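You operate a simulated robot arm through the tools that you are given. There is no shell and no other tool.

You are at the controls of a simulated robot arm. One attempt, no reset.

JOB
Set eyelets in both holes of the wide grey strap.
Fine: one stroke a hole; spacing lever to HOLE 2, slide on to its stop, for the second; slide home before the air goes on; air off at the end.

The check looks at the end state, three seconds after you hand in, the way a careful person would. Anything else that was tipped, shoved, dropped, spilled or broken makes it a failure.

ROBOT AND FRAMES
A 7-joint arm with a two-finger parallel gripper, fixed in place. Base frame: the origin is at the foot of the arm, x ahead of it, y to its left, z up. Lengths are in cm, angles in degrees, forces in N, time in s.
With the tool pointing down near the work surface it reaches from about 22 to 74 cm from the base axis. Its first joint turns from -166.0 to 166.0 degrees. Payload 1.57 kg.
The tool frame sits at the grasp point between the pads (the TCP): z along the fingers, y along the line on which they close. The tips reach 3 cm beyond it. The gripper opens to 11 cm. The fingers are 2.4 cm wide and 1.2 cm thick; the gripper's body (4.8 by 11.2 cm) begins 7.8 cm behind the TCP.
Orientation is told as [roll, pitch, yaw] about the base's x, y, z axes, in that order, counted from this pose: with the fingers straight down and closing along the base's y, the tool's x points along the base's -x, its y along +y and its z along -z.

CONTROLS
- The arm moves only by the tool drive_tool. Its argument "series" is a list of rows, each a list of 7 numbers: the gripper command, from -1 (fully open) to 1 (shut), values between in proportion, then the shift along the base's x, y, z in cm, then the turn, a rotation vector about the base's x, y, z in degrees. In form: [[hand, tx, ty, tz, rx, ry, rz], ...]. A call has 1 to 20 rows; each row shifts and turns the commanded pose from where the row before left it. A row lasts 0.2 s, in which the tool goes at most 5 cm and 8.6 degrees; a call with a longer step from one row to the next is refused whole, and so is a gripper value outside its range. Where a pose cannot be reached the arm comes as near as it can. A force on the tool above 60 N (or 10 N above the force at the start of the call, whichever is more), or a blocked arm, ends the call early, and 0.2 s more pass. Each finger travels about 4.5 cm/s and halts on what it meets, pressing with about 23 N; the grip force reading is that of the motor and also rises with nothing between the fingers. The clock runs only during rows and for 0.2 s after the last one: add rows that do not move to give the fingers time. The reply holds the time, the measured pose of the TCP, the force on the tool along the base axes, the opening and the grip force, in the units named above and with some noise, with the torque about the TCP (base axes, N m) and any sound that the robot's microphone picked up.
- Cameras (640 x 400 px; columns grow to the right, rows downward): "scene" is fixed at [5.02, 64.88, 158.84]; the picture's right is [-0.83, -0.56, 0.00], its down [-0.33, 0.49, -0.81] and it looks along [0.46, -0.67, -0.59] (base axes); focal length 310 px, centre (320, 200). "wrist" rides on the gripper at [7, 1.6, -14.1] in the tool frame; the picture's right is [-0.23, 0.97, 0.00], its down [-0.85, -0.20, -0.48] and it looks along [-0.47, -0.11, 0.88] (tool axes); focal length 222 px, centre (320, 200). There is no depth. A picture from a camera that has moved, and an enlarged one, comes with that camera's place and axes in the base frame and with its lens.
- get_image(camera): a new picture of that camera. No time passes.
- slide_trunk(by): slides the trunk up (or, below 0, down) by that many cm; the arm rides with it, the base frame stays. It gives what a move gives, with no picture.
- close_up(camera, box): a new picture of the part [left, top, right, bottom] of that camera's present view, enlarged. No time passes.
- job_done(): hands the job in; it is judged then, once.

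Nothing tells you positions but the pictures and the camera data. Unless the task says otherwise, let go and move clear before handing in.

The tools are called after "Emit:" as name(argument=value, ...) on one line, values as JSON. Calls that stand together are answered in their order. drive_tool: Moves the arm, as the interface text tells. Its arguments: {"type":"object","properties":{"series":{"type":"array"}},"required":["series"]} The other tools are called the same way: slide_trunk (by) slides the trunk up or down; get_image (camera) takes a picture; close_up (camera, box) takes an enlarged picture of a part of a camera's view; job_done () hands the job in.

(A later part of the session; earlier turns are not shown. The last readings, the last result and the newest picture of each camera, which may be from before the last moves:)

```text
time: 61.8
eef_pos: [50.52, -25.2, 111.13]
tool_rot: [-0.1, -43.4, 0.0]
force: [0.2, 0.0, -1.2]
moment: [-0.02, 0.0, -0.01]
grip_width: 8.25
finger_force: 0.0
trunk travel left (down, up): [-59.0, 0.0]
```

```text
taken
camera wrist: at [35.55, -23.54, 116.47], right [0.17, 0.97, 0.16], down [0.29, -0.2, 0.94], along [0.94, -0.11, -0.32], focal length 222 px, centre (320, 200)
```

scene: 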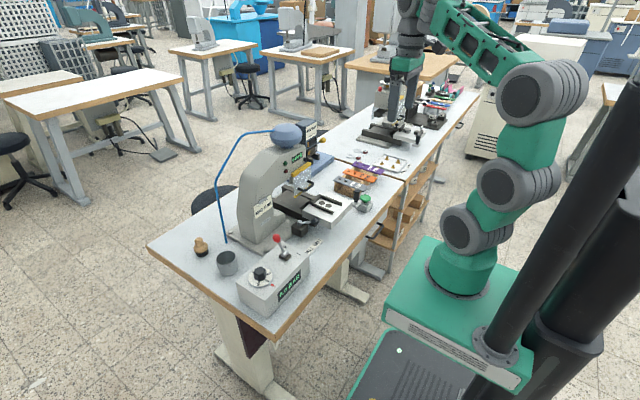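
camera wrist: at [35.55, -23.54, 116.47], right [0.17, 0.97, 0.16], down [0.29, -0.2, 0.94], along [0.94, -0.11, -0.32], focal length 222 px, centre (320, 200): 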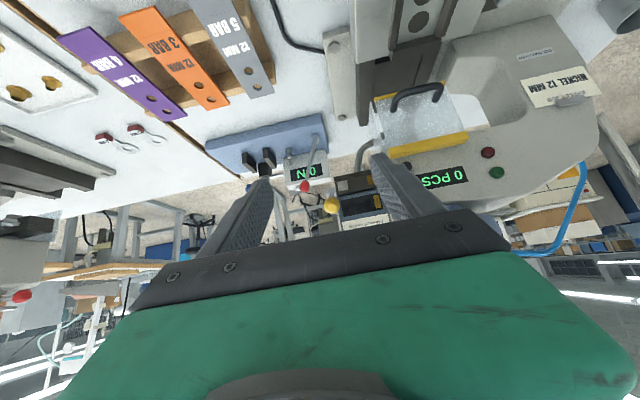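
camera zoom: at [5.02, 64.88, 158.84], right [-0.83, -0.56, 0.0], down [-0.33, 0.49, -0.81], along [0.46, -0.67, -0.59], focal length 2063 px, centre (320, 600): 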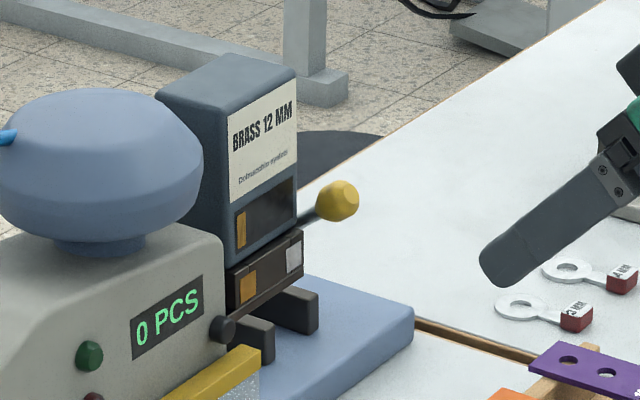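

Next I level the tool and move above the grey strap to measure it precisely.

Emit:
drive_tool(series=[[-1, 0, -2, 1, 0, 8.6, 0], [-1, 0, -2, 1, 0, 8.6, 0], [-1, 0, -2, 0, 0, 8.6, 0], [-1, 0, -2, 0, 0, 8.6, 0], [-1, 0, -0.5, 0, 0, 8.6, 0], [-1, 0, 0, -2, 0, 0.4, 0], [-1, 0, 0, -3, 0, 0, 0], [-1, 0, 0, 0, 0, 0, 0]])

Emit:
get_image(camera="wrist")

Emit:
close_up(camera="scene", box=[320, 150, 400, 210])

```text
time: 63.6
eef_pos: [50.35, -33.9, 107.92]
tool_rot: [-0.1, 0.0, 0.0]
force: [-0.2, 0.1, 0.2]
moment: [0.02, 0.02, 0.02]
grip_width: 11.01
finger_force: 0.0
trunk travel left (down, up): [-59.0, 0.0]
```

```text
taken
camera wrist: at [43.24, -32.15, 122.13], right [0.23, 0.97, 0.0], down [0.86, -0.2, 0.48], along [0.47, -0.11, -0.88], focal length 222 px, centre (320, 200)
```

wrist: 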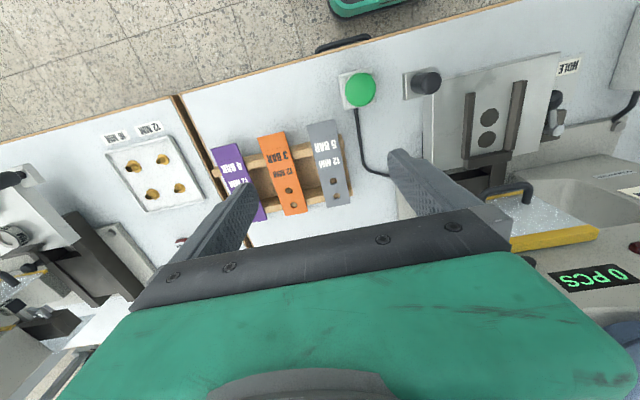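

```text
6.67 times, centred on (360, 180) of scene
camera zoom: at [5.02, 64.88, 158.84], right [-0.83, -0.56, 0.0], down [-0.33, 0.49, -0.81], along [0.46, -0.67, -0.59], focal length 2063 px, centre (53, 333)
```

zoom: 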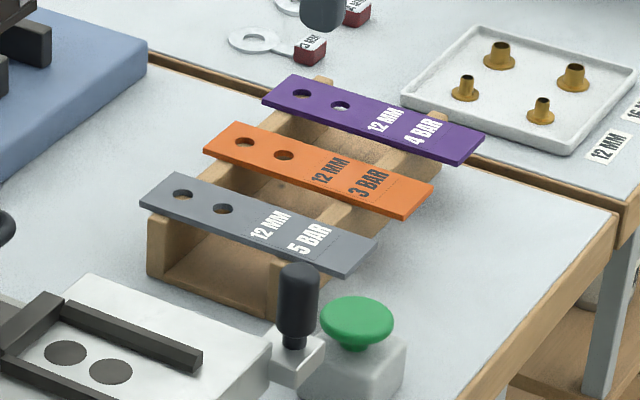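

Emit:
close_up(camera="wrist", box=[270, 100, 390, 220])

Emit:
close_up(camera="wrist", box=[400, 50, 600, 180])

```text
3.33 times, centred on (330, 160) of wrist
camera zoom: at [43.24, -32.15, 122.13], right [0.23, 0.97, 0.0], down [0.86, -0.2, 0.48], along [0.47, -0.11, -0.88], focal length 740 px, centre (287, 333)
```

zoom: 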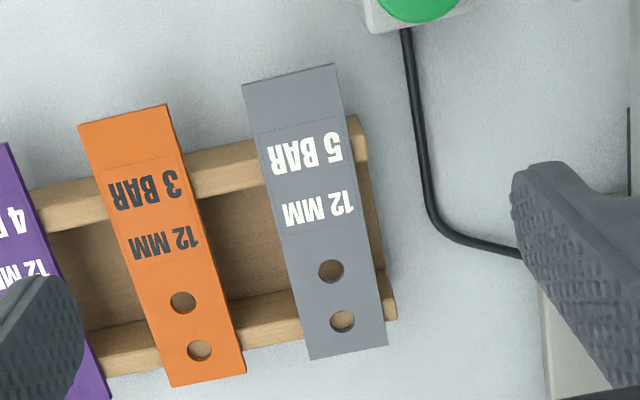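

```text
3.08 times, centred on (500, 115) of wrist
camera zoom: at [43.24, -32.15, 122.13], right [0.23, 0.97, 0.0], down [0.86, -0.2, 0.48], along [0.47, -0.11, -0.88], focal length 684 px, centre (-234, 462)
```

zoom: 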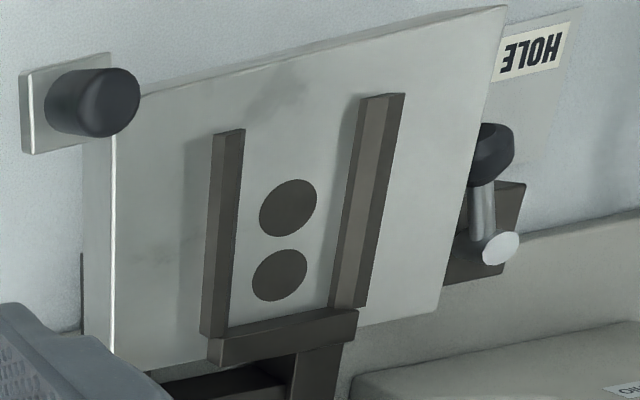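

The strap lies along x, from 48.9 to 64.0, centred on y ≈ -33.45 with its top near z 87. I'll lower with a 5.8 cm opening to grip its overhanging near end.

Emit:
drive_tool(series=[[-0.055, -0.25, 0.45, -2, 0, 0, 0], [-0.055, 0, 0, -4, 0, 0, 0], [-0.055, 0, 0, -4, 0, 0, 0], [-0.055, 0, 0, -4, 0, 0, 0], [-0.055, 0, 0, -2, 0, 0, 0], [-0.055, 0, 0, 0, 0, 0, 0]])

Emit:
get_image(camera="wrist")

Emit:
close_up(camera="scene", box=[320, 150, 400, 210])

```text
time: 65.0
eef_pos: [49.96, -33.44, 92.27]
tool_rot: [-0.2, 0.1, -0.1]
force: [0.5, -0.1, 0.2]
moment: [0.0, 0.0, 0.0]
grip_width: 5.8
finger_force: 0.0
trunk travel left (down, up): [-59.0, 0.0]
```

```text
taken
camera wrist: at [42.9, -31.77, 106.39], right [0.23, 0.97, 0.0], down [0.85, -0.2, 0.48], along [0.47, -0.11, -0.88], focal length 222 px, centre (320, 200)
```

wrist: 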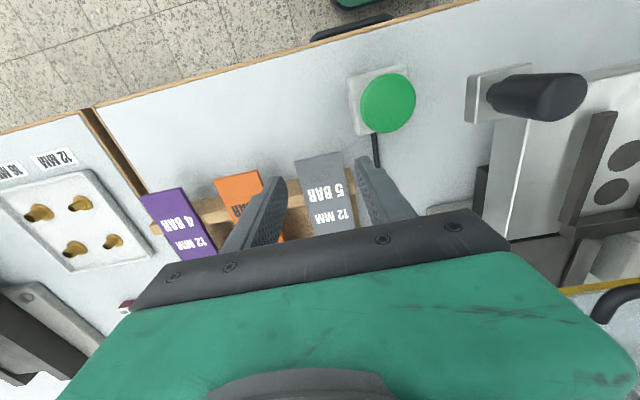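

```text
6.67 times, centred on (360, 180) of scene
camera zoom: at [5.02, 64.88, 158.84], right [-0.83, -0.56, 0.0], down [-0.33, 0.49, -0.81], along [0.46, -0.67, -0.59], focal length 2063 px, centre (53, 333)
```

zoom: 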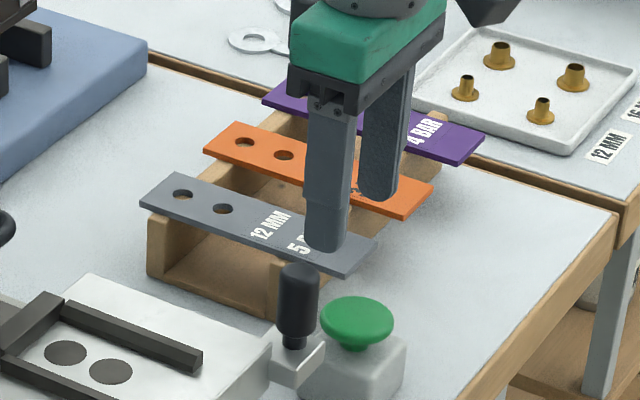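

Emit:
drive_tool(series=[[-0.055, 0.1, 0, -1.5, 0, 0, 0], [-0.055, 0, 0, -1.2, 0, 0, 0], [-0.055, 0, 0, -1.0, 0, 0, 0], [-0.055, 0, 0, 0, 0, 0, 0]])

Emit:
close_up(camera="wrist", box=[210, 130, 430, 260])

Emit:
close_up(camera="scene", box=[340, 160, 390, 200])

```text
time: 66.0
eef_pos: [50.29, -33.58, 88.4]
tool_rot: [-0.1, 0.0, 0.1]
force: [-0.3, -0.1, -0.5]
moment: [0.01, -0.01, -0.01]
grip_width: 5.78
finger_force: 0.0
trunk travel left (down, up): [-59.0, 0.0]
```

```text
2.91 times, centred on (320, 195) of wrist
camera zoom: at [43.31, -31.86, 102.54], right [0.23, 0.97, 0.0], down [0.85, -0.2, 0.48], along [0.47, -0.11, -0.88], focal length 646 px, centre (320, 214)
```

zoom: 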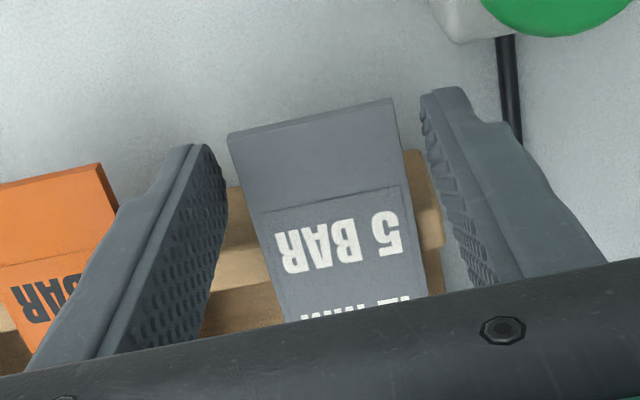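

```text
10.00 times, centred on (365, 180) of scene
camera zoom: at [5.02, 64.88, 158.84], right [-0.83, -0.56, 0.0], down [-0.33, 0.49, -0.81], along [0.46, -0.67, -0.59], focal length 3095 px, centre (-130, 400)
```

zoom: 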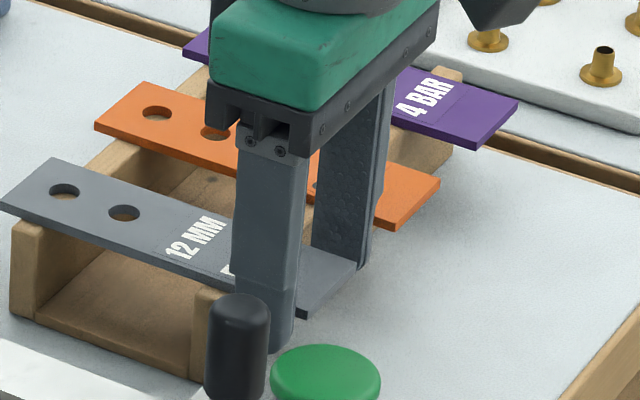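

Emit:
drive_tool(series=[[0.1, -0.1, 0, 0, 0, 0, 0], [0.3, 0, 0, 0, 0, 0, 0], [1, 0, 0, 0, 0, 0, 0], [1, 0, 0, 0, 0, 0, 0], [1, 0, 0, 0, 0, 0, 0]])

Emit:
drive_tool(series=[[1, 0, 0, 0.5, 0, 0, 0], [1, 0, 0, 1, 0, 0, 0], [1, 0, 0, 1.5, 0, 0, 0], [1, 0, 0, 2, 0, 0, 0], [1, 0, 0, 2, 0, 0, 0], [1, 0, 0, 0, 0, 0, 0]])

Emit:
get_image(camera="wrist")

Emit:
close_up(camera="scene", box=[320, 140, 400, 200])

```text
time: 67.2
eef_pos: [50.21, -33.6, 88.4]
tool_rot: [-0.1, 0.0, 0.0]
force: [0.2, -0.4, 1.3]
moment: [-0.02, -0.01, 0.03]
grip_width: 4.3
finger_force: 22.9
trunk travel left (down, up): [-59.0, 0.0]
```

```text
time: 68.6
eef_pos: [49.98, -33.54, 95.63]
tool_rot: [-0.1, 0.0, 0.0]
force: [0.1, -0.4, -0.1]
moment: [0.0, 0.03, 0.03]
grip_width: 4.3
finger_force: 23.3
trunk travel left (down, up): [-59.0, 0.0]
```

```text
taken
camera wrist: at [42.9, -31.92, 109.7], right [0.23, 0.97, 0.0], down [0.86, -0.2, 0.48], along [0.47, -0.11, -0.88], focal length 222 px, centre (320, 200)
```

wrist: 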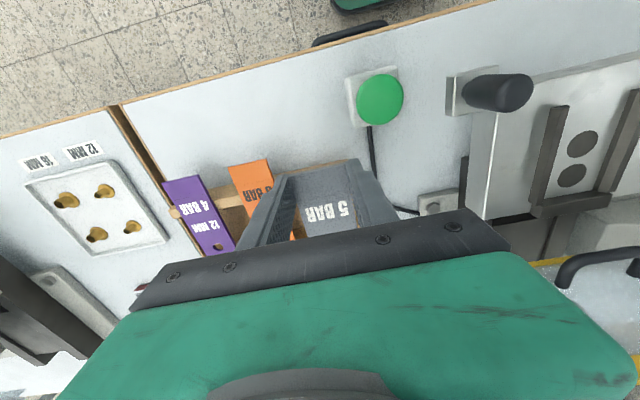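

```text
6.67 times, centred on (360, 170) of scene
camera zoom: at [5.02, 64.88, 158.84], right [-0.83, -0.56, 0.0], down [-0.33, 0.49, -0.81], along [0.46, -0.67, -0.59], focal length 2063 px, centre (53, 400)
```

zoom: 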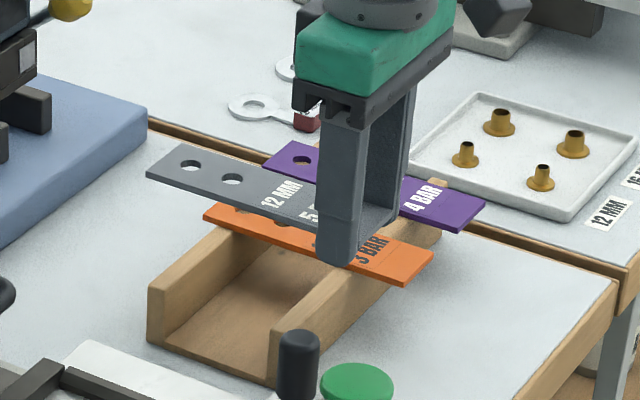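

The strap is held level at 4.3 cm width. I'll lift and carry it back and over toward the slide, stopping short to measure the channel.

Emit:
drive_tool(series=[[1, -1, 0, 4, 0, 0, 0], [1, -3, 1, 2.5, 0, 0, 0], [1, -2, 3, 0, 0, 0, 0], [1, 0, 4, 0, 0, 0, 0], [1, 0, 4, 0, 0, 0, 0], [1, 0, 0, 0, 0, 0, 0]])

Emit:
get_image(camera="wrist")

Emit:
close_up(camera="wrist", box=[390, 60, 590, 260])

```text
time: 70.0
eef_pos: [43.99, -21.68, 101.98]
tool_rot: [-0.1, 0.0, 0.0]
force: [-0.6, 0.1, -0.5]
moment: [0.02, 0.05, -0.02]
grip_width: 4.28
finger_force: 22.6
trunk travel left (down, up): [-59.0, 0.0]
```

```text
taken
camera wrist: at [36.93, -20.03, 116.04], right [0.23, 0.97, 0.0], down [0.85, -0.2, 0.48], along [0.47, -0.11, -0.88], focal length 222 px, centre (320, 200)
```

wrist: 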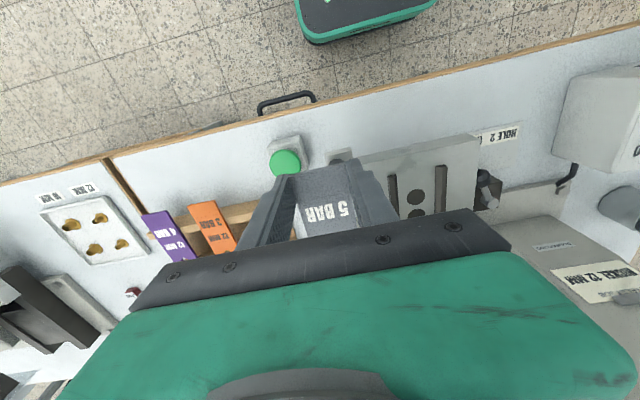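

```text
2.00 times, centred on (490, 160) of wrist
camera zoom: at [36.93, -20.03, 116.04], right [0.23, 0.97, 0.0], down [0.85, -0.2, 0.48], along [0.47, -0.11, -0.88], focal length 444 px, centre (-20, 280)
```

zoom: 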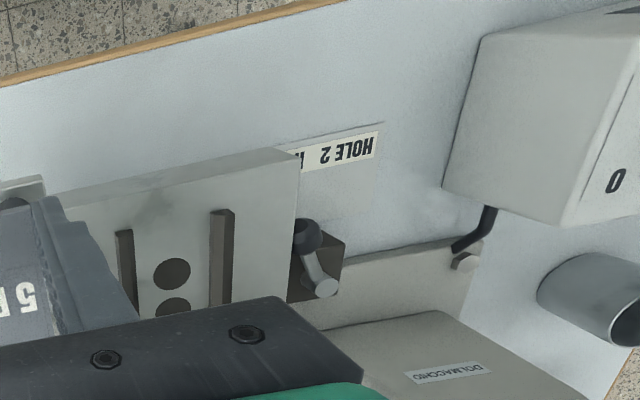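

Emit:
drive_tool(series=[[1, 0, 4, 0, 0, 0, 0], [1, 0, 4, 0, 0, 0, 0], [1, 0, 2.7, 0, 0, 0, 0], [1, 0, 0, -2, 0, 0, 0], [1, 0, 0, 0, 0, 0, 0]])

Emit:
get_image(camera="wrist")

Emit:
close_up(camera="scene", box=[280, 170, 370, 235])

```text
time: 71.2
eef_pos: [43.98, -10.84, 100.15]
tool_rot: [-0.1, 0.0, 0.0]
force: [-0.5, -0.3, -0.8]
moment: [-0.03, 0.06, 0.02]
grip_width: 4.27
finger_force: 23.2
trunk travel left (down, up): [-59.0, 0.0]
```

```text
taken
camera wrist: at [36.83, -9.06, 114.22], right [0.23, 0.97, 0.0], down [0.85, -0.2, 0.48], along [0.47, -0.11, -0.88], focal length 222 px, centre (320, 200)
```

wrist: 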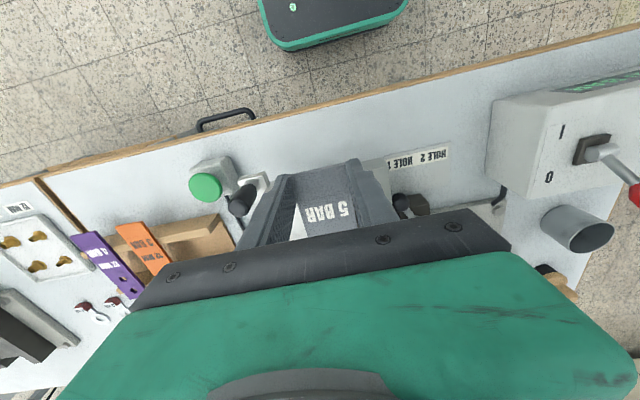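

```text
6.15 times, centred on (325, 202) of scene
camera zoom: at [5.02, 64.88, 158.84], right [-0.83, -0.56, 0.0], down [-0.33, 0.49, -0.81], along [0.46, -0.67, -0.59], focal length 1904 px, centre (289, 185)
```

zoom: 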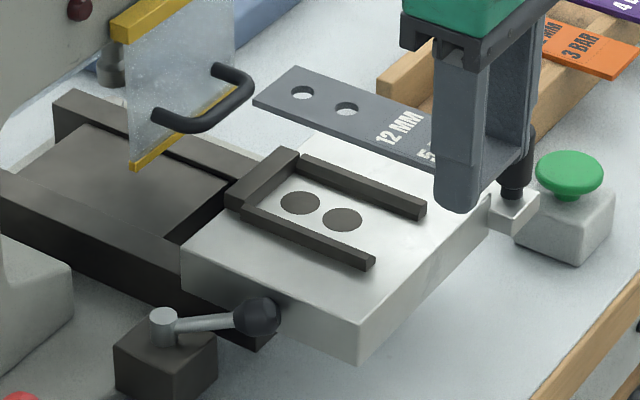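

Emit:
close_up(camera="scene", box=[306, 190, 346, 220])

Emit:
close_up(camera="wrist", box=[220, 130, 460, 250])

```text
13.33 times, centred on (326, 205) of scene
camera zoom: at [5.02, 64.88, 158.84], right [-0.83, -0.56, 0.0], down [-0.33, 0.49, -0.81], along [0.46, -0.67, -0.59], focal length 4126 px, centre (240, 133)
```

zoom: 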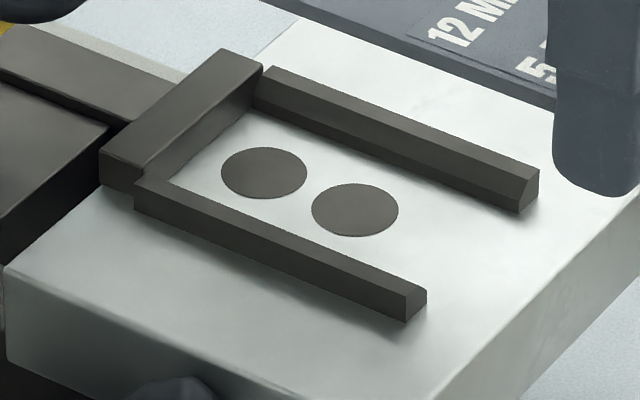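

```text
2.67 times, centred on (340, 190) of wrist
camera zoom: at [36.83, -9.06, 114.22], right [0.23, 0.97, 0.0], down [0.85, -0.2, 0.48], along [0.47, -0.11, -0.88], focal length 592 px, centre (267, 227)
```

zoom: 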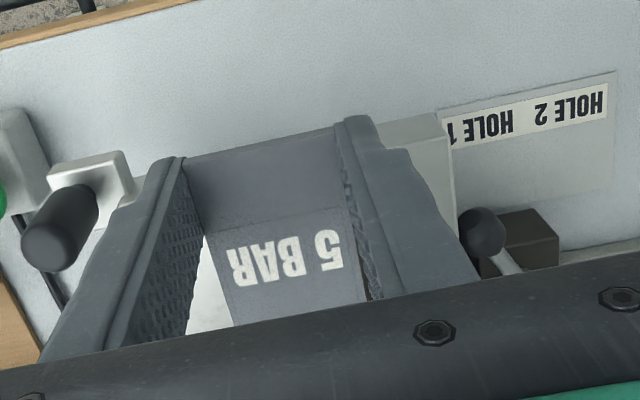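

The rails have bevelled lead-ins. I'll lower the strap to just above them and check alignment against the platen holes.

Emit:
drive_tool(series=[[1, -0.2, -0.15, -2, 0, 0, 0], [1, 0, 0, -2, 0, 0, 0], [1, 0, 0, -1, 0, 0, 0], [1, 0, 0, 0, 0, 0, 0]])

Emit:
close_up(camera="scene", box=[300, 180, 350, 220])

Emit:
get_image(camera="wrist")

```text
time: 72.2
eef_pos: [43.76, -11.12, 95.01]
tool_rot: [-0.1, 0.0, 0.0]
force: [-0.9, -0.6, 0.1]
moment: [0.01, 0.0, -0.02]
grip_width: 4.3
finger_force: 22.8
trunk travel left (down, up): [-59.0, 0.0]
```

```text
10.00 times, centred on (325, 200) of scene
camera zoom: at [5.02, 64.88, 158.84], right [-0.83, -0.56, 0.0], down [-0.33, 0.49, -0.81], along [0.46, -0.67, -0.59], focal length 3095 px, centre (270, 200)
```

zoom: 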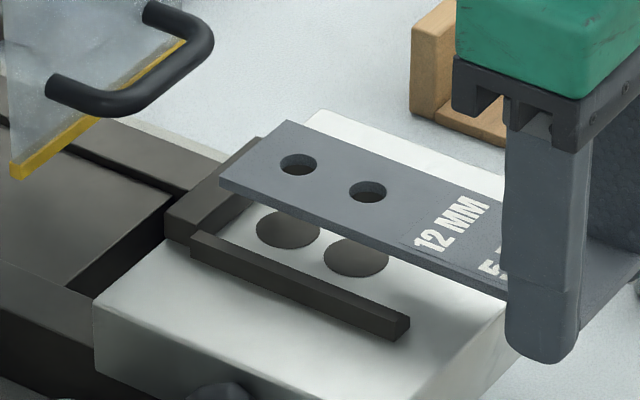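

```text
taken
camera wrist: at [36.75, -9.4, 109.1], right [0.23, 0.97, 0.0], down [0.85, -0.2, 0.48], along [0.47, -0.11, -0.88], focal length 222 px, centre (320, 200)
```

wrist: 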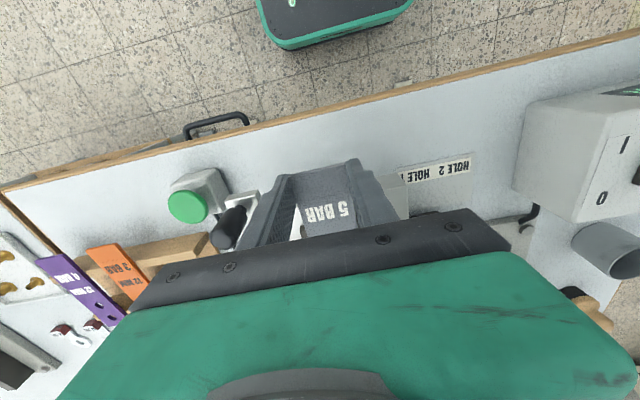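

Emit:
drive_tool(series=[[1, 0, 0, -0.5, 0, 0, 0], [1, 0, 0, -0.5, 0, 0, 0], [1, 0, 0, -0.4, 0, 0, 0], [1, 0, 0, -0.3, 0, 0, 0]])

Emit:
close_up(camera="scene", box=[300, 180, 350, 220])

```text
time: 73.2
eef_pos: [43.88, -10.92, 93.24]
tool_rot: [-0.1, 0.0, -0.1]
force: [-0.1, 0.8, -0.2]
moment: [-0.03, 0.04, 0.0]
grip_width: 4.3
finger_force: 22.6
trunk travel left (down, up): [-59.0, 0.0]
```

```text
10.00 times, centred on (325, 200) of scene
camera zoom: at [5.02, 64.88, 158.84], right [-0.83, -0.56, 0.0], down [-0.33, 0.49, -0.81], along [0.46, -0.67, -0.59], focal length 3095 px, centre (270, 200)
```

zoom: 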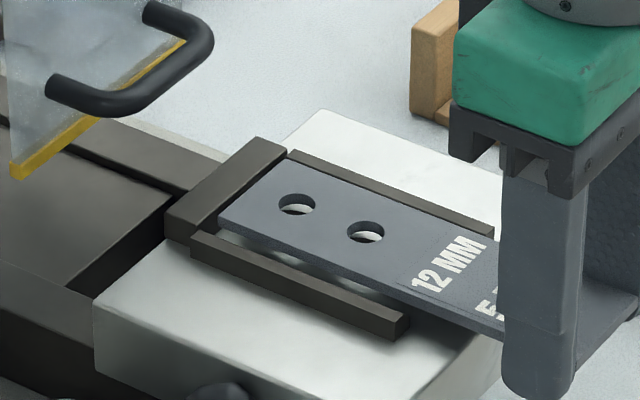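

Emit:
drive_tool(series=[[1, 0, -0.1, -0.3, 0, 0, 0], [1, 0, 0, -0.3, 0, 0, 0], [1, 0, 0, 0, 0, 0, 0]])

Emit:
close_up(camera="scene", box=[305, 185, 345, 215])

```text
time: 74.0
eef_pos: [43.78, -11.02, 92.77]
tool_rot: [-0.1, 0.0, 0.0]
force: [-0.4, 0.3, 0.7]
moment: [-0.01, 0.03, -0.02]
grip_width: 4.28
finger_force: 22.8
trunk travel left (down, up): [-59.0, 0.0]
```

```text
13.33 times, centred on (325, 200) of scene
camera zoom: at [5.02, 64.88, 158.84], right [-0.83, -0.56, 0.0], down [-0.33, 0.49, -0.81], along [0.46, -0.67, -0.59], focal length 4126 px, centre (253, 200)
```

zoom: 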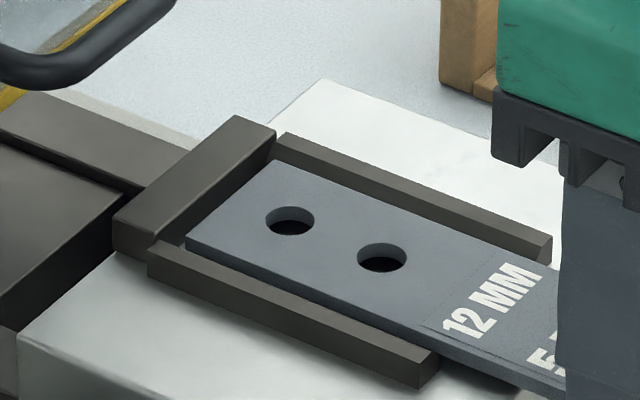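

Emit:
drive_tool(series=[[1, 0, 0, -0.2, 0, 0, 0], [1, 0, 0, -0.2, 0, 0, 0], [1, 0, 0, 0, 0, 0, 0]])

Emit:
close_up(camera="scene", box=[305, 185, 345, 215])

```text
time: 74.8
eef_pos: [44.02, -11.1, 92.45]
tool_rot: [-0.1, 0.0, -0.1]
force: [-0.1, -0.4, 6.8]
moment: [0.01, -0.27, -0.02]
grip_width: 4.28
finger_force: 22.7
trunk travel left (down, up): [-59.0, 0.0]
```

```text
13.33 times, centred on (325, 200) of scene
camera zoom: at [5.02, 64.88, 158.84], right [-0.83, -0.56, 0.0], down [-0.33, 0.49, -0.81], along [0.46, -0.67, -0.59], focal length 4126 px, centre (253, 200)
```

zoom: 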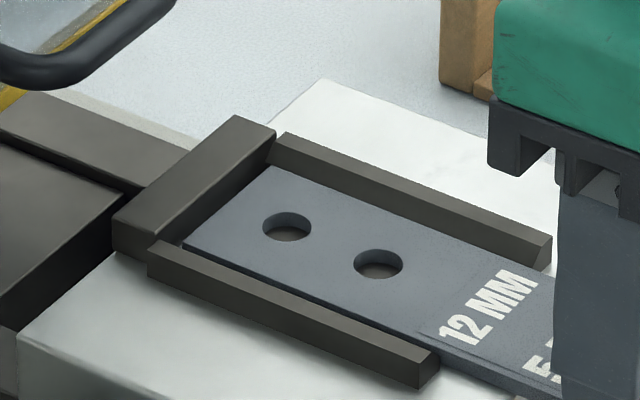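

Seated on the platen. Now I nudge it forward until it meets the end bar.

Emit:
drive_tool(series=[[1, 0, 0, 0.1, 0, 0, 0], [1, 0.15, 0, 0, 0, 0, 0], [1, 0.15, 0, 0, 0, 0, 0], [1, 0, 0, 0, 0, 0, 0]])

Emit:
close_up(camera="scene", box=[305, 185, 345, 215])

```text
time: 75.8
eef_pos: [44.16, -11.03, 92.37]
tool_rot: [-0.1, 0.0, -0.1]
force: [-3.3, -1.2, 7.8]
moment: [-0.02, -0.2, -0.07]
grip_width: 4.3
finger_force: 22.9
trunk travel left (down, up): [-59.0, 0.0]
```

```text
13.33 times, centred on (325, 200) of scene
camera zoom: at [5.02, 64.88, 158.84], right [-0.83, -0.56, 0.0], down [-0.33, 0.49, -0.81], along [0.46, -0.67, -0.59], focal length 4126 px, centre (253, 200)
```

zoom: 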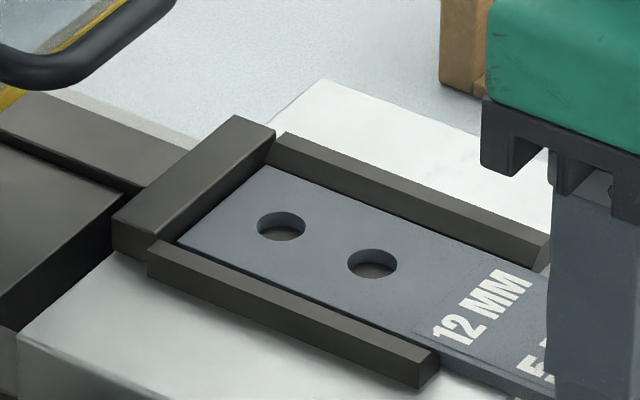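

Emit:
drive_tool(series=[[1, 0.12, 0, 0.1, 0, 0, 0], [1, 0.12, 0, 0, 0, 0, 0], [1, 0, 0, 0, 0, 0, 0]])

Emit:
close_up(camera="scene", box=[305, 185, 345, 215])

```text
time: 76.6
eef_pos: [44.35, -10.95, 92.43]
tool_rot: [-0.1, 0.0, -0.1]
force: [-5.8, 1.4, 4.5]
moment: [0.04, 0.07, 0.05]
grip_width: 4.27
finger_force: 23.0
trunk travel left (down, up): [-59.0, 0.0]
```

```text
13.33 times, centred on (325, 200) of scene
camera zoom: at [5.02, 64.88, 158.84], right [-0.83, -0.56, 0.0], down [-0.33, 0.49, -0.81], along [0.46, -0.67, -0.59], focal length 4126 px, centre (253, 200)
```

zoom: 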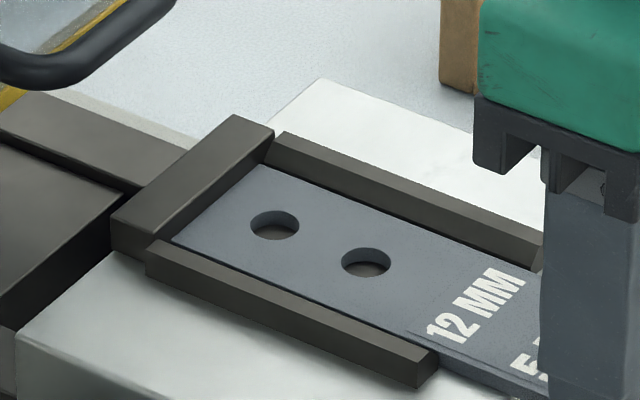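

The strap is against the end bar with its holes over the dies. Releasing and lifting clear.

Emit:
drive_tool(series=[[0.1, 0, 0, 0, 0, 0, 0], [0, 0, 0, 0, 0, 0, 0], [-0.1, 0, 0, 0, 0, 0, 0], [-0.1, 0, 0, 2, 0, 0, 0], [-0.1, 0, 0, 4, 0, 0, 0], [-0.1, -3, 0, 4, 0, 0, 0], [-0.1, -3, 0, 2, 0, 0, 0], [-0.1, 0, 0, 0, 0, 0, 0]])

Emit:
close_up(camera="scene", box=[300, 180, 360, 230])

Emit:
get_image(camera="wrist")

```text
time: 78.4
eef_pos: [38.43, -11.06, 104.57]
tool_rot: [-0.2, 0.1, 0.1]
force: [-0.2, 0.3, 0.4]
moment: [0.0, 0.0, -0.01]
grip_width: 6.03
finger_force: 0.1
trunk travel left (down, up): [-59.0, 0.0]
```

```text
8.00 times, centred on (330, 205) of scene
camera zoom: at [5.02, 64.88, 158.84], right [-0.83, -0.56, 0.0], down [-0.33, 0.49, -0.81], along [0.46, -0.67, -0.59], focal length 2476 px, centre (240, 160)
```

zoom: 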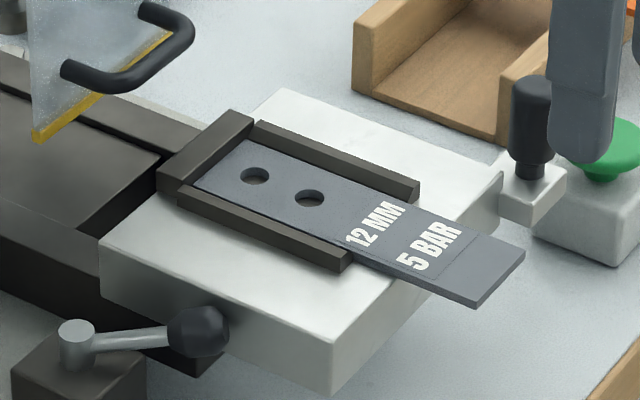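

```text
taken
camera wrist: at [31.29, -9.4, 118.61], right [0.23, 0.97, 0.0], down [0.86, -0.2, 0.48], along [0.47, -0.11, -0.88], focal length 222 px, centre (320, 200)
```

wrist: 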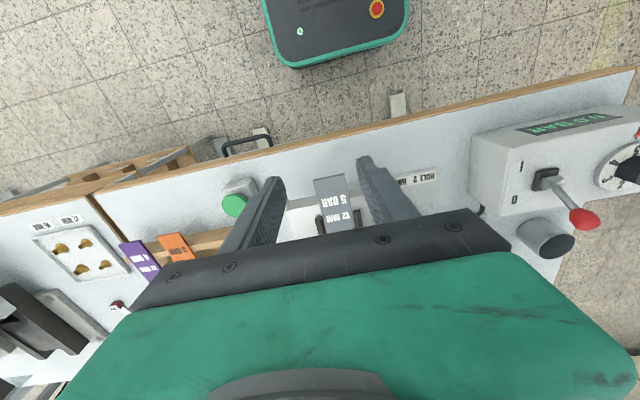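

The strap sits properly in the channel. Next is the slide handle, a black upright near (46.7, -20.4); I'll move above it with the fingers straddling along y.

Emit:
drive_tool(series=[[-0.1, 0, -3.2, 0, 0, 0, 0], [-0.1, 2, -3.2, 0, 0, 0, 0], [-0.1, 3, -3, 0, 0, 0, 0], [-0.1, 3, 0, 0, 0, 0, 0], [-0.1, 0, 0, 0, 0, 0, 0]])

Emit:
get_image(camera="wrist")

Emit:
close_up(camera="wrist", box=[220, 120, 420, 245])

Emit:
close_up(camera="scene", box=[310, 150, 390, 220])

```text
time: 79.6
eef_pos: [46.29, -20.47, 104.6]
tool_rot: [0.0, 0.1, 0.1]
force: [-0.2, -0.3, 0.8]
moment: [0.02, -0.02, 0.01]
grip_width: 6.05
finger_force: 0.1
trunk travel left (down, up): [-59.0, 0.0]
```

```text
taken
camera wrist: at [39.19, -18.82, 118.68], right [0.23, 0.97, 0.0], down [0.85, -0.2, 0.48], along [0.47, -0.11, -0.88], focal length 222 px, centre (320, 200)
```

wrist: 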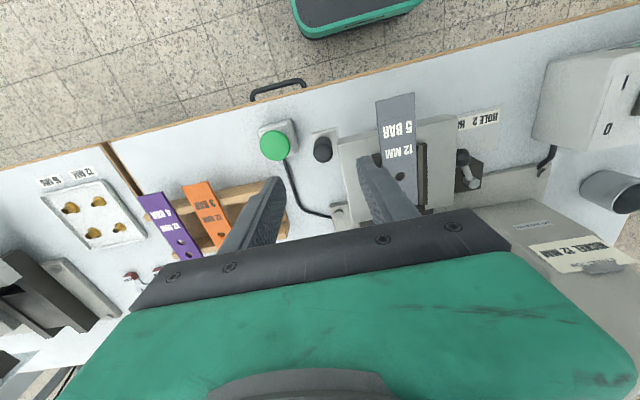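

```text
3.20 times, centred on (320, 182) of wrist
camera zoom: at [39.19, -18.82, 118.68], right [0.23, 0.97, 0.0], down [0.85, -0.2, 0.48], along [0.47, -0.11, -0.88], focal length 711 px, centre (320, 256)
```

zoom: 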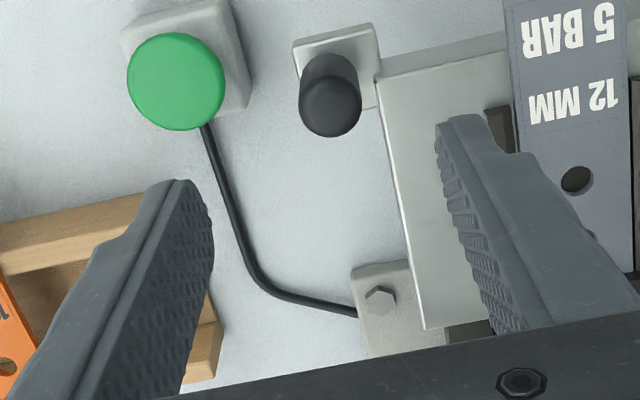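

```text
5.71 times, centred on (350, 185) of scene
camera zoom: at [5.02, 64.88, 158.84], right [-0.83, -0.56, 0.0], down [-0.33, 0.49, -0.81], along [0.46, -0.67, -0.59], focal length 1768 px, centre (149, 286)
```

zoom: 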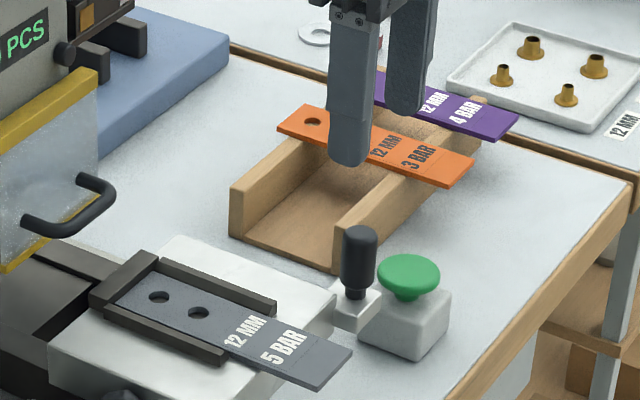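

Emit:
drive_tool(series=[[0.1, 0.1, 0.3, -3, 0, 0, 0], [0.1, 0, 0, -3, 0, 0, 0], [0.1, 0, 0, -2.5, 0, 0, 0], [0.1, 0, 0, -1.4, 0, 0, 0], [0.1, 0, 0, 0, 0, 0, 0]])

Emit:
close_up(camera="wrist", box=[220, 120, 420, 245])

Emit:
close_up(camera="scene", box=[310, 160, 380, 220])

```text
time: 80.8
eef_pos: [46.56, -20.31, 94.58]
tool_rot: [-0.1, 0.0, 0.1]
force: [-0.2, 0.5, -0.1]
moment: [0.0, -0.03, 0.01]
grip_width: 4.94
finger_force: 0.1
trunk travel left (down, up): [-59.0, 0.0]
```

```text
3.20 times, centred on (320, 182) of wrist
camera zoom: at [39.58, -18.63, 108.68], right [0.23, 0.97, 0.0], down [0.85, -0.2, 0.48], along [0.47, -0.11, -0.88], focal length 711 px, centre (320, 256)
```

zoom: 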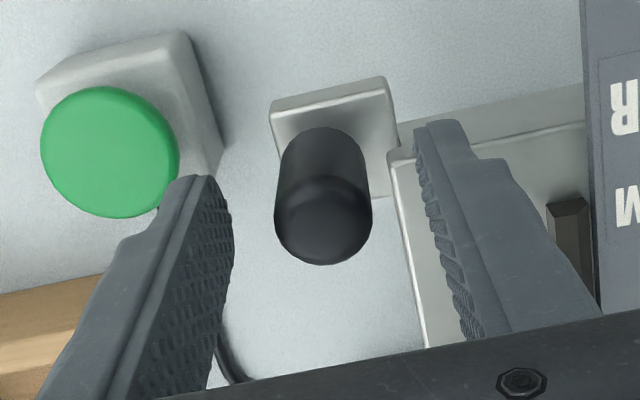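

```text
6.67 times, centred on (345, 190) of scene
camera zoom: at [5.02, 64.88, 158.84], right [-0.83, -0.56, 0.0], down [-0.33, 0.49, -0.81], along [0.46, -0.67, -0.59], focal length 2063 px, centre (153, 267)
```

zoom: 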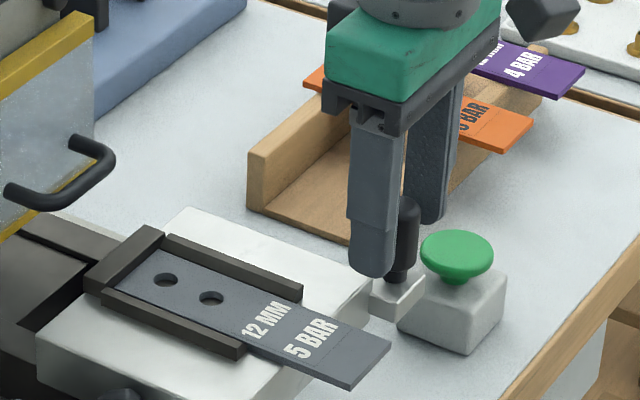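

Emit:
drive_tool(series=[[0.4, 0, 0, -0.4, 0, 0, 0], [1, 0, 0, 0, 0, 0, 0], [1, 0, 0, 0, 0, 0, 0], [1, 0, 0, 0, 0, 0, 0]])

Emit:
drive_tool(series=[[1, 0.5, 0, 0, 0, 0, 0], [1, 0.5, 0, 0, 0, 0, 0], [1, 0.5, 0, 0, 0, 0, 0]])

Emit:
close_up(camera="scene", box=[280, 150, 380, 230])

```text
time: 81.8
eef_pos: [46.73, -20.2, 94.07]
tool_rot: [-0.1, 0.0, 0.1]
force: [0.7, 4.1, -1.8]
moment: [0.17, -0.1, 0.0]
grip_width: 2.25
finger_force: 34.5
trunk travel left (down, up): [-59.0, 0.0]
```

```text
time: 82.6
eef_pos: [48.04, -20.22, 94.13]
tool_rot: [0.1, 0.2, 0.0]
force: [-0.7, 4.7, -11.0]
moment: [0.16, 0.97, -0.06]
grip_width: 2.22
finger_force: 35.1
trunk travel left (down, up): [-59.0, 0.0]
```

```text
5.00 times, centred on (330, 190) of scene
camera zoom: at [5.02, 64.88, 158.84], right [-0.83, -0.56, 0.0], down [-0.33, 0.49, -0.81], along [0.46, -0.67, -0.59], focal length 1547 px, centre (270, 250)
```

zoom: 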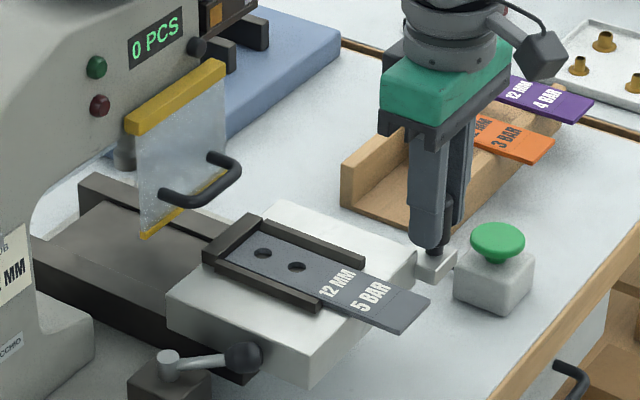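

The slide moves freely. I continue inward in steps, watching the guard clearance.

Emit:
drive_tool(series=[[1, 0.7, 0, 0, 0, 0, 0], [1, 0.8, 0, 0, 0, 0, 0], [1, 0.8, 0, 0, 0, 0, 0], [1, 0.8, 0, 0, 0, 0, 0], [1, 0.8, 0, 0, 0, 0, 0]])

Emit:
close_up(camera="scene", box=[270, 140, 370, 230])

```text
time: 83.8
eef_pos: [51.9, -20.12, 94.18]
tool_rot: [-0.1, 0.2, -0.1]
force: [-0.3, -0.2, -17.5]
moment: [-0.01, 0.2, -0.02]
grip_width: 2.25
finger_force: 34.6
trunk travel left (down, up): [-59.0, 0.0]
```

```text
4.44 times, centred on (320, 185) of scene
camera zoom: at [5.02, 64.88, 158.84], right [-0.83, -0.56, 0.0], down [-0.33, 0.49, -0.81], along [0.46, -0.67, -0.59], focal length 1376 px, centre (320, 267)
```

zoom: 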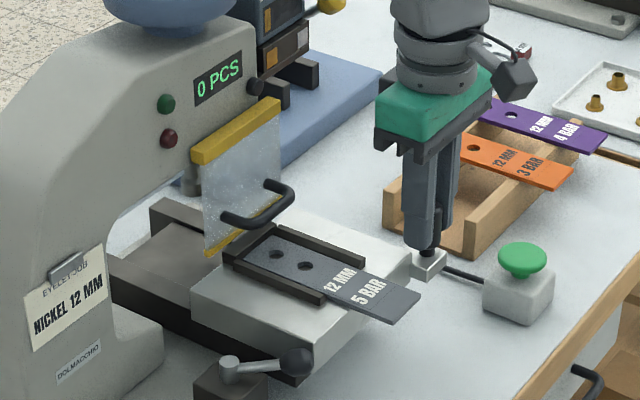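

Emit:
drive_tool(series=[[1, 0.5, 0, -0.1, 0, 0, 0], [1, 0.5, 0, 0, 0, 0, 0], [1, 0.5, 0, 0, 0, 0, 0], [1, 0.5, 0, 0, 0, 0, 0]])

Emit:
close_up(camera="scene", box=[295, 170, 345, 210])

```text
time: 84.8
eef_pos: [53.93, -20.27, 94.11]
tool_rot: [-0.2, -0.1, -0.2]
force: [-0.8, -2.9, -3.5]
moment: [-0.1, 0.97, -0.06]
grip_width: 2.24
finger_force: 35.1
trunk travel left (down, up): [-59.0, 0.0]
```

```text
10.00 times, centred on (320, 190) of scene
camera zoom: at [5.02, 64.88, 158.84], right [-0.83, -0.56, 0.0], down [-0.33, 0.49, -0.81], along [0.46, -0.67, -0.59], focal length 3095 px, centre (320, 300)
```

zoom: 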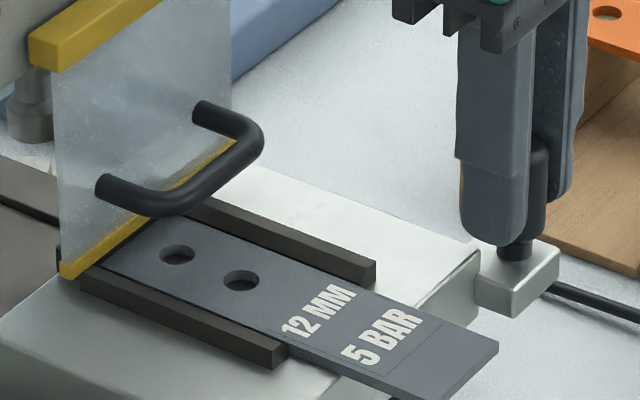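

Emit:
drive_tool(series=[[1, 0.5, 0, 0, 0, 0, 0], [1, 0.5, 0, 0, 0, 0, 0], [1, 0.5, 0, 0, 0, 0, 0], [1, 0.5, 0, 0, 0, 0, 0]])

Emit:
drive_tool(series=[[1, 0.4, 0, 0, 0, 0, 0], [1, 0.4, 0, 0, 0, 0, 0], [1, 0.4, 0, 0, 0, 0, 0]])

Emit:
close_up(camera="scene", box=[270, 140, 370, 230])

```text
time: 85.8
eef_pos: [55.91, -20.3, 94.07]
tool_rot: [-0.1, -0.1, -0.1]
force: [-1.5, -2.5, 1.1]
moment: [-0.08, -0.78, 0.07]
grip_width: 2.25
finger_force: 35.1
trunk travel left (down, up): [-59.0, 0.0]
```

```text
time: 86.6
eef_pos: [57.12, -20.17, 94.11]
tool_rot: [-0.1, -0.1, -0.1]
force: [-1.4, -5.3, 12.1]
moment: [-0.17, 0.98, -0.05]
grip_width: 2.25
finger_force: 35.2
trunk travel left (down, up): [-59.0, 0.0]
```

```text
4.44 times, centred on (320, 185) of scene
camera zoom: at [5.02, 64.88, 158.84], right [-0.83, -0.56, 0.0], down [-0.33, 0.49, -0.81], along [0.46, -0.67, -0.59], focal length 1376 px, centre (320, 267)
```

zoom: 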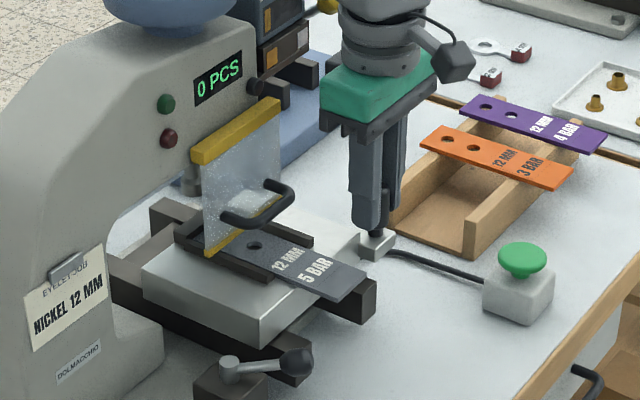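

Emit:
drive_tool(series=[[1, 0.4, 0, 0.05, 0, 0, 0], [1, 0.4, 0, 0, 0, 0, 0], [1, 0.3, 0, 0, 0, 0, 0]])

Emit:
drive_tool(series=[[1, 0.3, 0, 0, 0, 0, 0], [1, 0.3, 0, 0, 0, 0, 0], [1, 0.3, 0, 0, 0, 0, 0]])

Emit:
close_up(camera="scene", box=[270, 140, 370, 230])

```text
time: 87.4
eef_pos: [58.14, -20.21, 94.26]
tool_rot: [-0.1, 0.0, -0.1]
force: [-1.7, -2.0, 11.8]
moment: [-0.06, -0.36, 0.07]
grip_width: 2.22
finger_force: 35.4
trunk travel left (down, up): [-59.0, 0.0]
```

```text
time: 88.2
eef_pos: [58.97, -20.28, 94.06]
tool_rot: [-0.1, 0.0, -0.1]
force: [-1.9, 0.0, 4.0]
moment: [-0.04, -0.61, 0.04]
grip_width: 2.23
finger_force: 34.5
trunk travel left (down, up): [-59.0, 0.0]
```

```text
4.44 times, centred on (320, 185) of scene
camera zoom: at [5.02, 64.88, 158.84], right [-0.83, -0.56, 0.0], down [-0.33, 0.49, -0.81], along [0.46, -0.67, -0.59], focal length 1376 px, centre (320, 267)
```

zoom: 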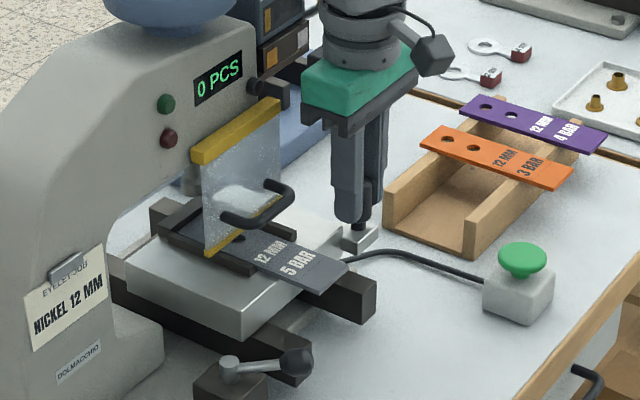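

Emit:
drive_tool(series=[[1, 0.3, 0, 0, 0, 0, 0], [1, 0.3, 0, 0, 0, 0, 0], [1, 0.3, 0, 0, 0, 0, 0]])

Emit:
close_up(camera="scene", box=[270, 110, 370, 220])

Emit:
get_image(camera="wrist")

```text
time: 89.0
eef_pos: [60.17, -20.28, 94.07]
tool_rot: [-0.1, 0.0, 0.0]
force: [5.0, -1.1, 3.7]
moment: [-0.04, 0.84, -0.01]
grip_width: 2.27
finger_force: 35.2
trunk travel left (down, up): [-59.0, 0.0]
```

```text
3.64 times, centred on (320, 165) of scene
camera zoom: at [5.02, 64.88, 158.84], right [-0.83, -0.56, 0.0], down [-0.33, 0.49, -0.81], along [0.46, -0.67, -0.59], focal length 1125 px, centre (320, 327)
```

zoom: 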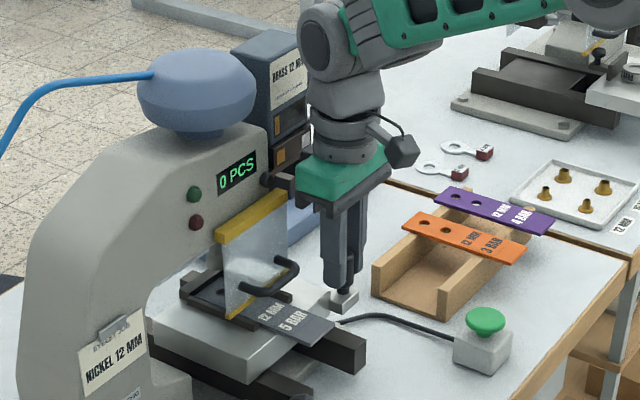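

```text
taken
camera wrist: at [52.98, -18.53, 108.22], right [0.23, 0.97, 0.0], down [0.85, -0.2, 0.48], along [0.47, -0.11, -0.88], focal length 222 px, centre (320, 200)
```

wrist: 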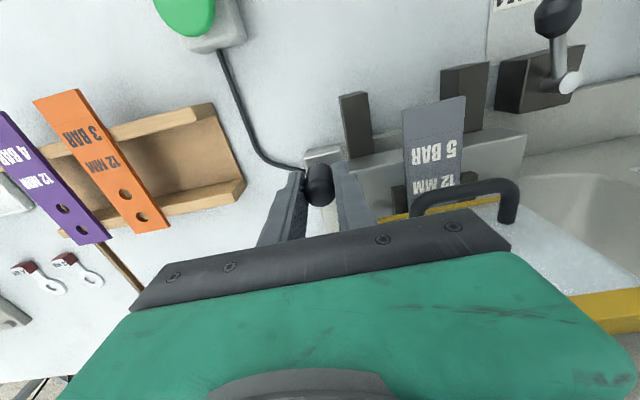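

Emit:
drive_tool(series=[[1, 0.15, 0, 0, 0, 0, 0], [1, 0.15, 0, 0, 0, 0, 0]])

```text
time: 89.6
eef_pos: [60.43, -20.08, 94.07]
tool_rot: [-0.2, -0.1, 0.0]
force: [4.9, -0.1, 2.8]
moment: [-0.06, -0.28, -0.08]
grip_width: 2.27
finger_force: 34.9
trunk travel left (down, up): [-59.0, 0.0]
```

Emit:
drive_tool(series=[[1, 0.2, 0, 0, 0, 0, 0], [1, 0.2, 0, 0, 0, 0, 0]])

Emit:
close_up(camera="scene", box=[280, 110, 350, 170])

```text
time: 90.2
eef_pos: [60.55, -20.2, 94.19]
tool_rot: [-0.2, 0.2, 0.0]
force: [-1.1, -2.1, 2.4]
moment: [-0.1, -0.73, 0.09]
grip_width: 2.26
finger_force: 34.7
trunk travel left (down, up): [-59.0, 0.0]
```

```text
6.67 times, centred on (315, 140) of scene
camera zoom: at [5.02, 64.88, 158.84], right [-0.83, -0.56, 0.0], down [-0.33, 0.49, -0.81], along [0.46, -0.67, -0.59], focal length 2063 px, centre (353, 600)
```

zoom: 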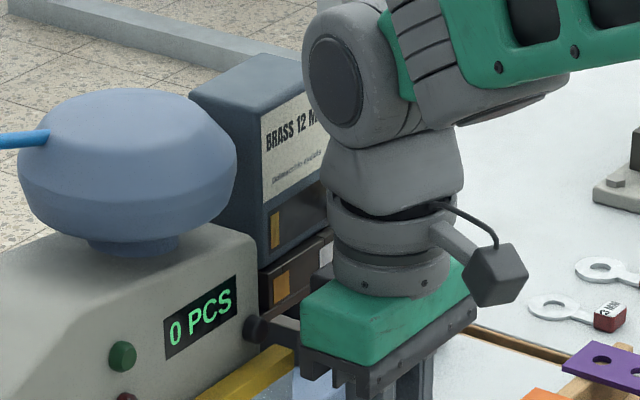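

The wrist is getting close to the magazine, so I'll release the handle, back off, and finish the push with the tool tilted forward.

Emit:
drive_tool(series=[[0.3, 0, 0, 0, 0, 0, 0], [0.1, 0, 0, 0, 0, 0, 0], [0.1, -1.5, 0, 0.2, 0, 0, 0], [0.1, -3, 0, 1, 0, 0, 0], [0.1, -3, 0, 3, 0, 0, 0], [0.1, -1, 0, 3, 0, 0, 0], [0.1, 0, 0, 0, 0, 0, 0]])

Emit:
close_up(camera="scene", box=[270, 110, 370, 220])

Emit:
get_image(camera="wrist")

```text
time: 91.8
eef_pos: [52.23, -20.2, 101.21]
tool_rot: [-0.1, 0.0, 0.0]
force: [0.1, -0.3, -0.4]
moment: [-0.02, 0.02, -0.01]
grip_width: 4.96
finger_force: 0.0
trunk travel left (down, up): [-59.0, 0.0]
```

```text
3.64 times, centred on (320, 165) of scene
camera zoom: at [5.02, 64.88, 158.84], right [-0.83, -0.56, 0.0], down [-0.33, 0.49, -0.81], along [0.46, -0.67, -0.59], focal length 1125 px, centre (320, 327)
```

zoom: 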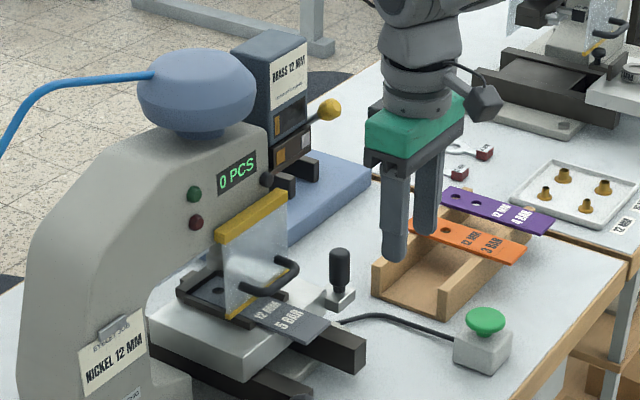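

```text
taken
camera wrist: at [45.06, -18.51, 115.19], right [0.23, 0.97, 0.0], down [0.86, -0.2, 0.48], along [0.47, -0.11, -0.88], focal length 222 px, centre (320, 200)
```

wrist: 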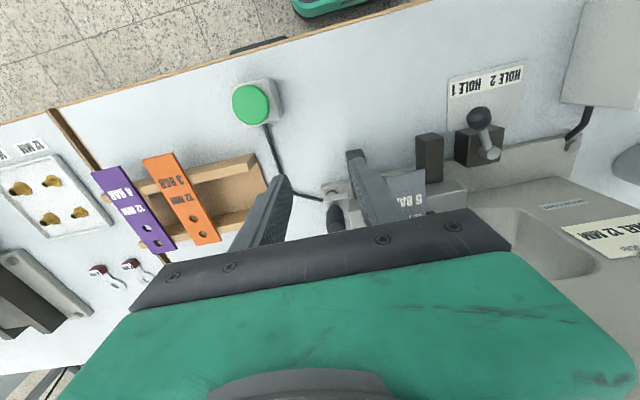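

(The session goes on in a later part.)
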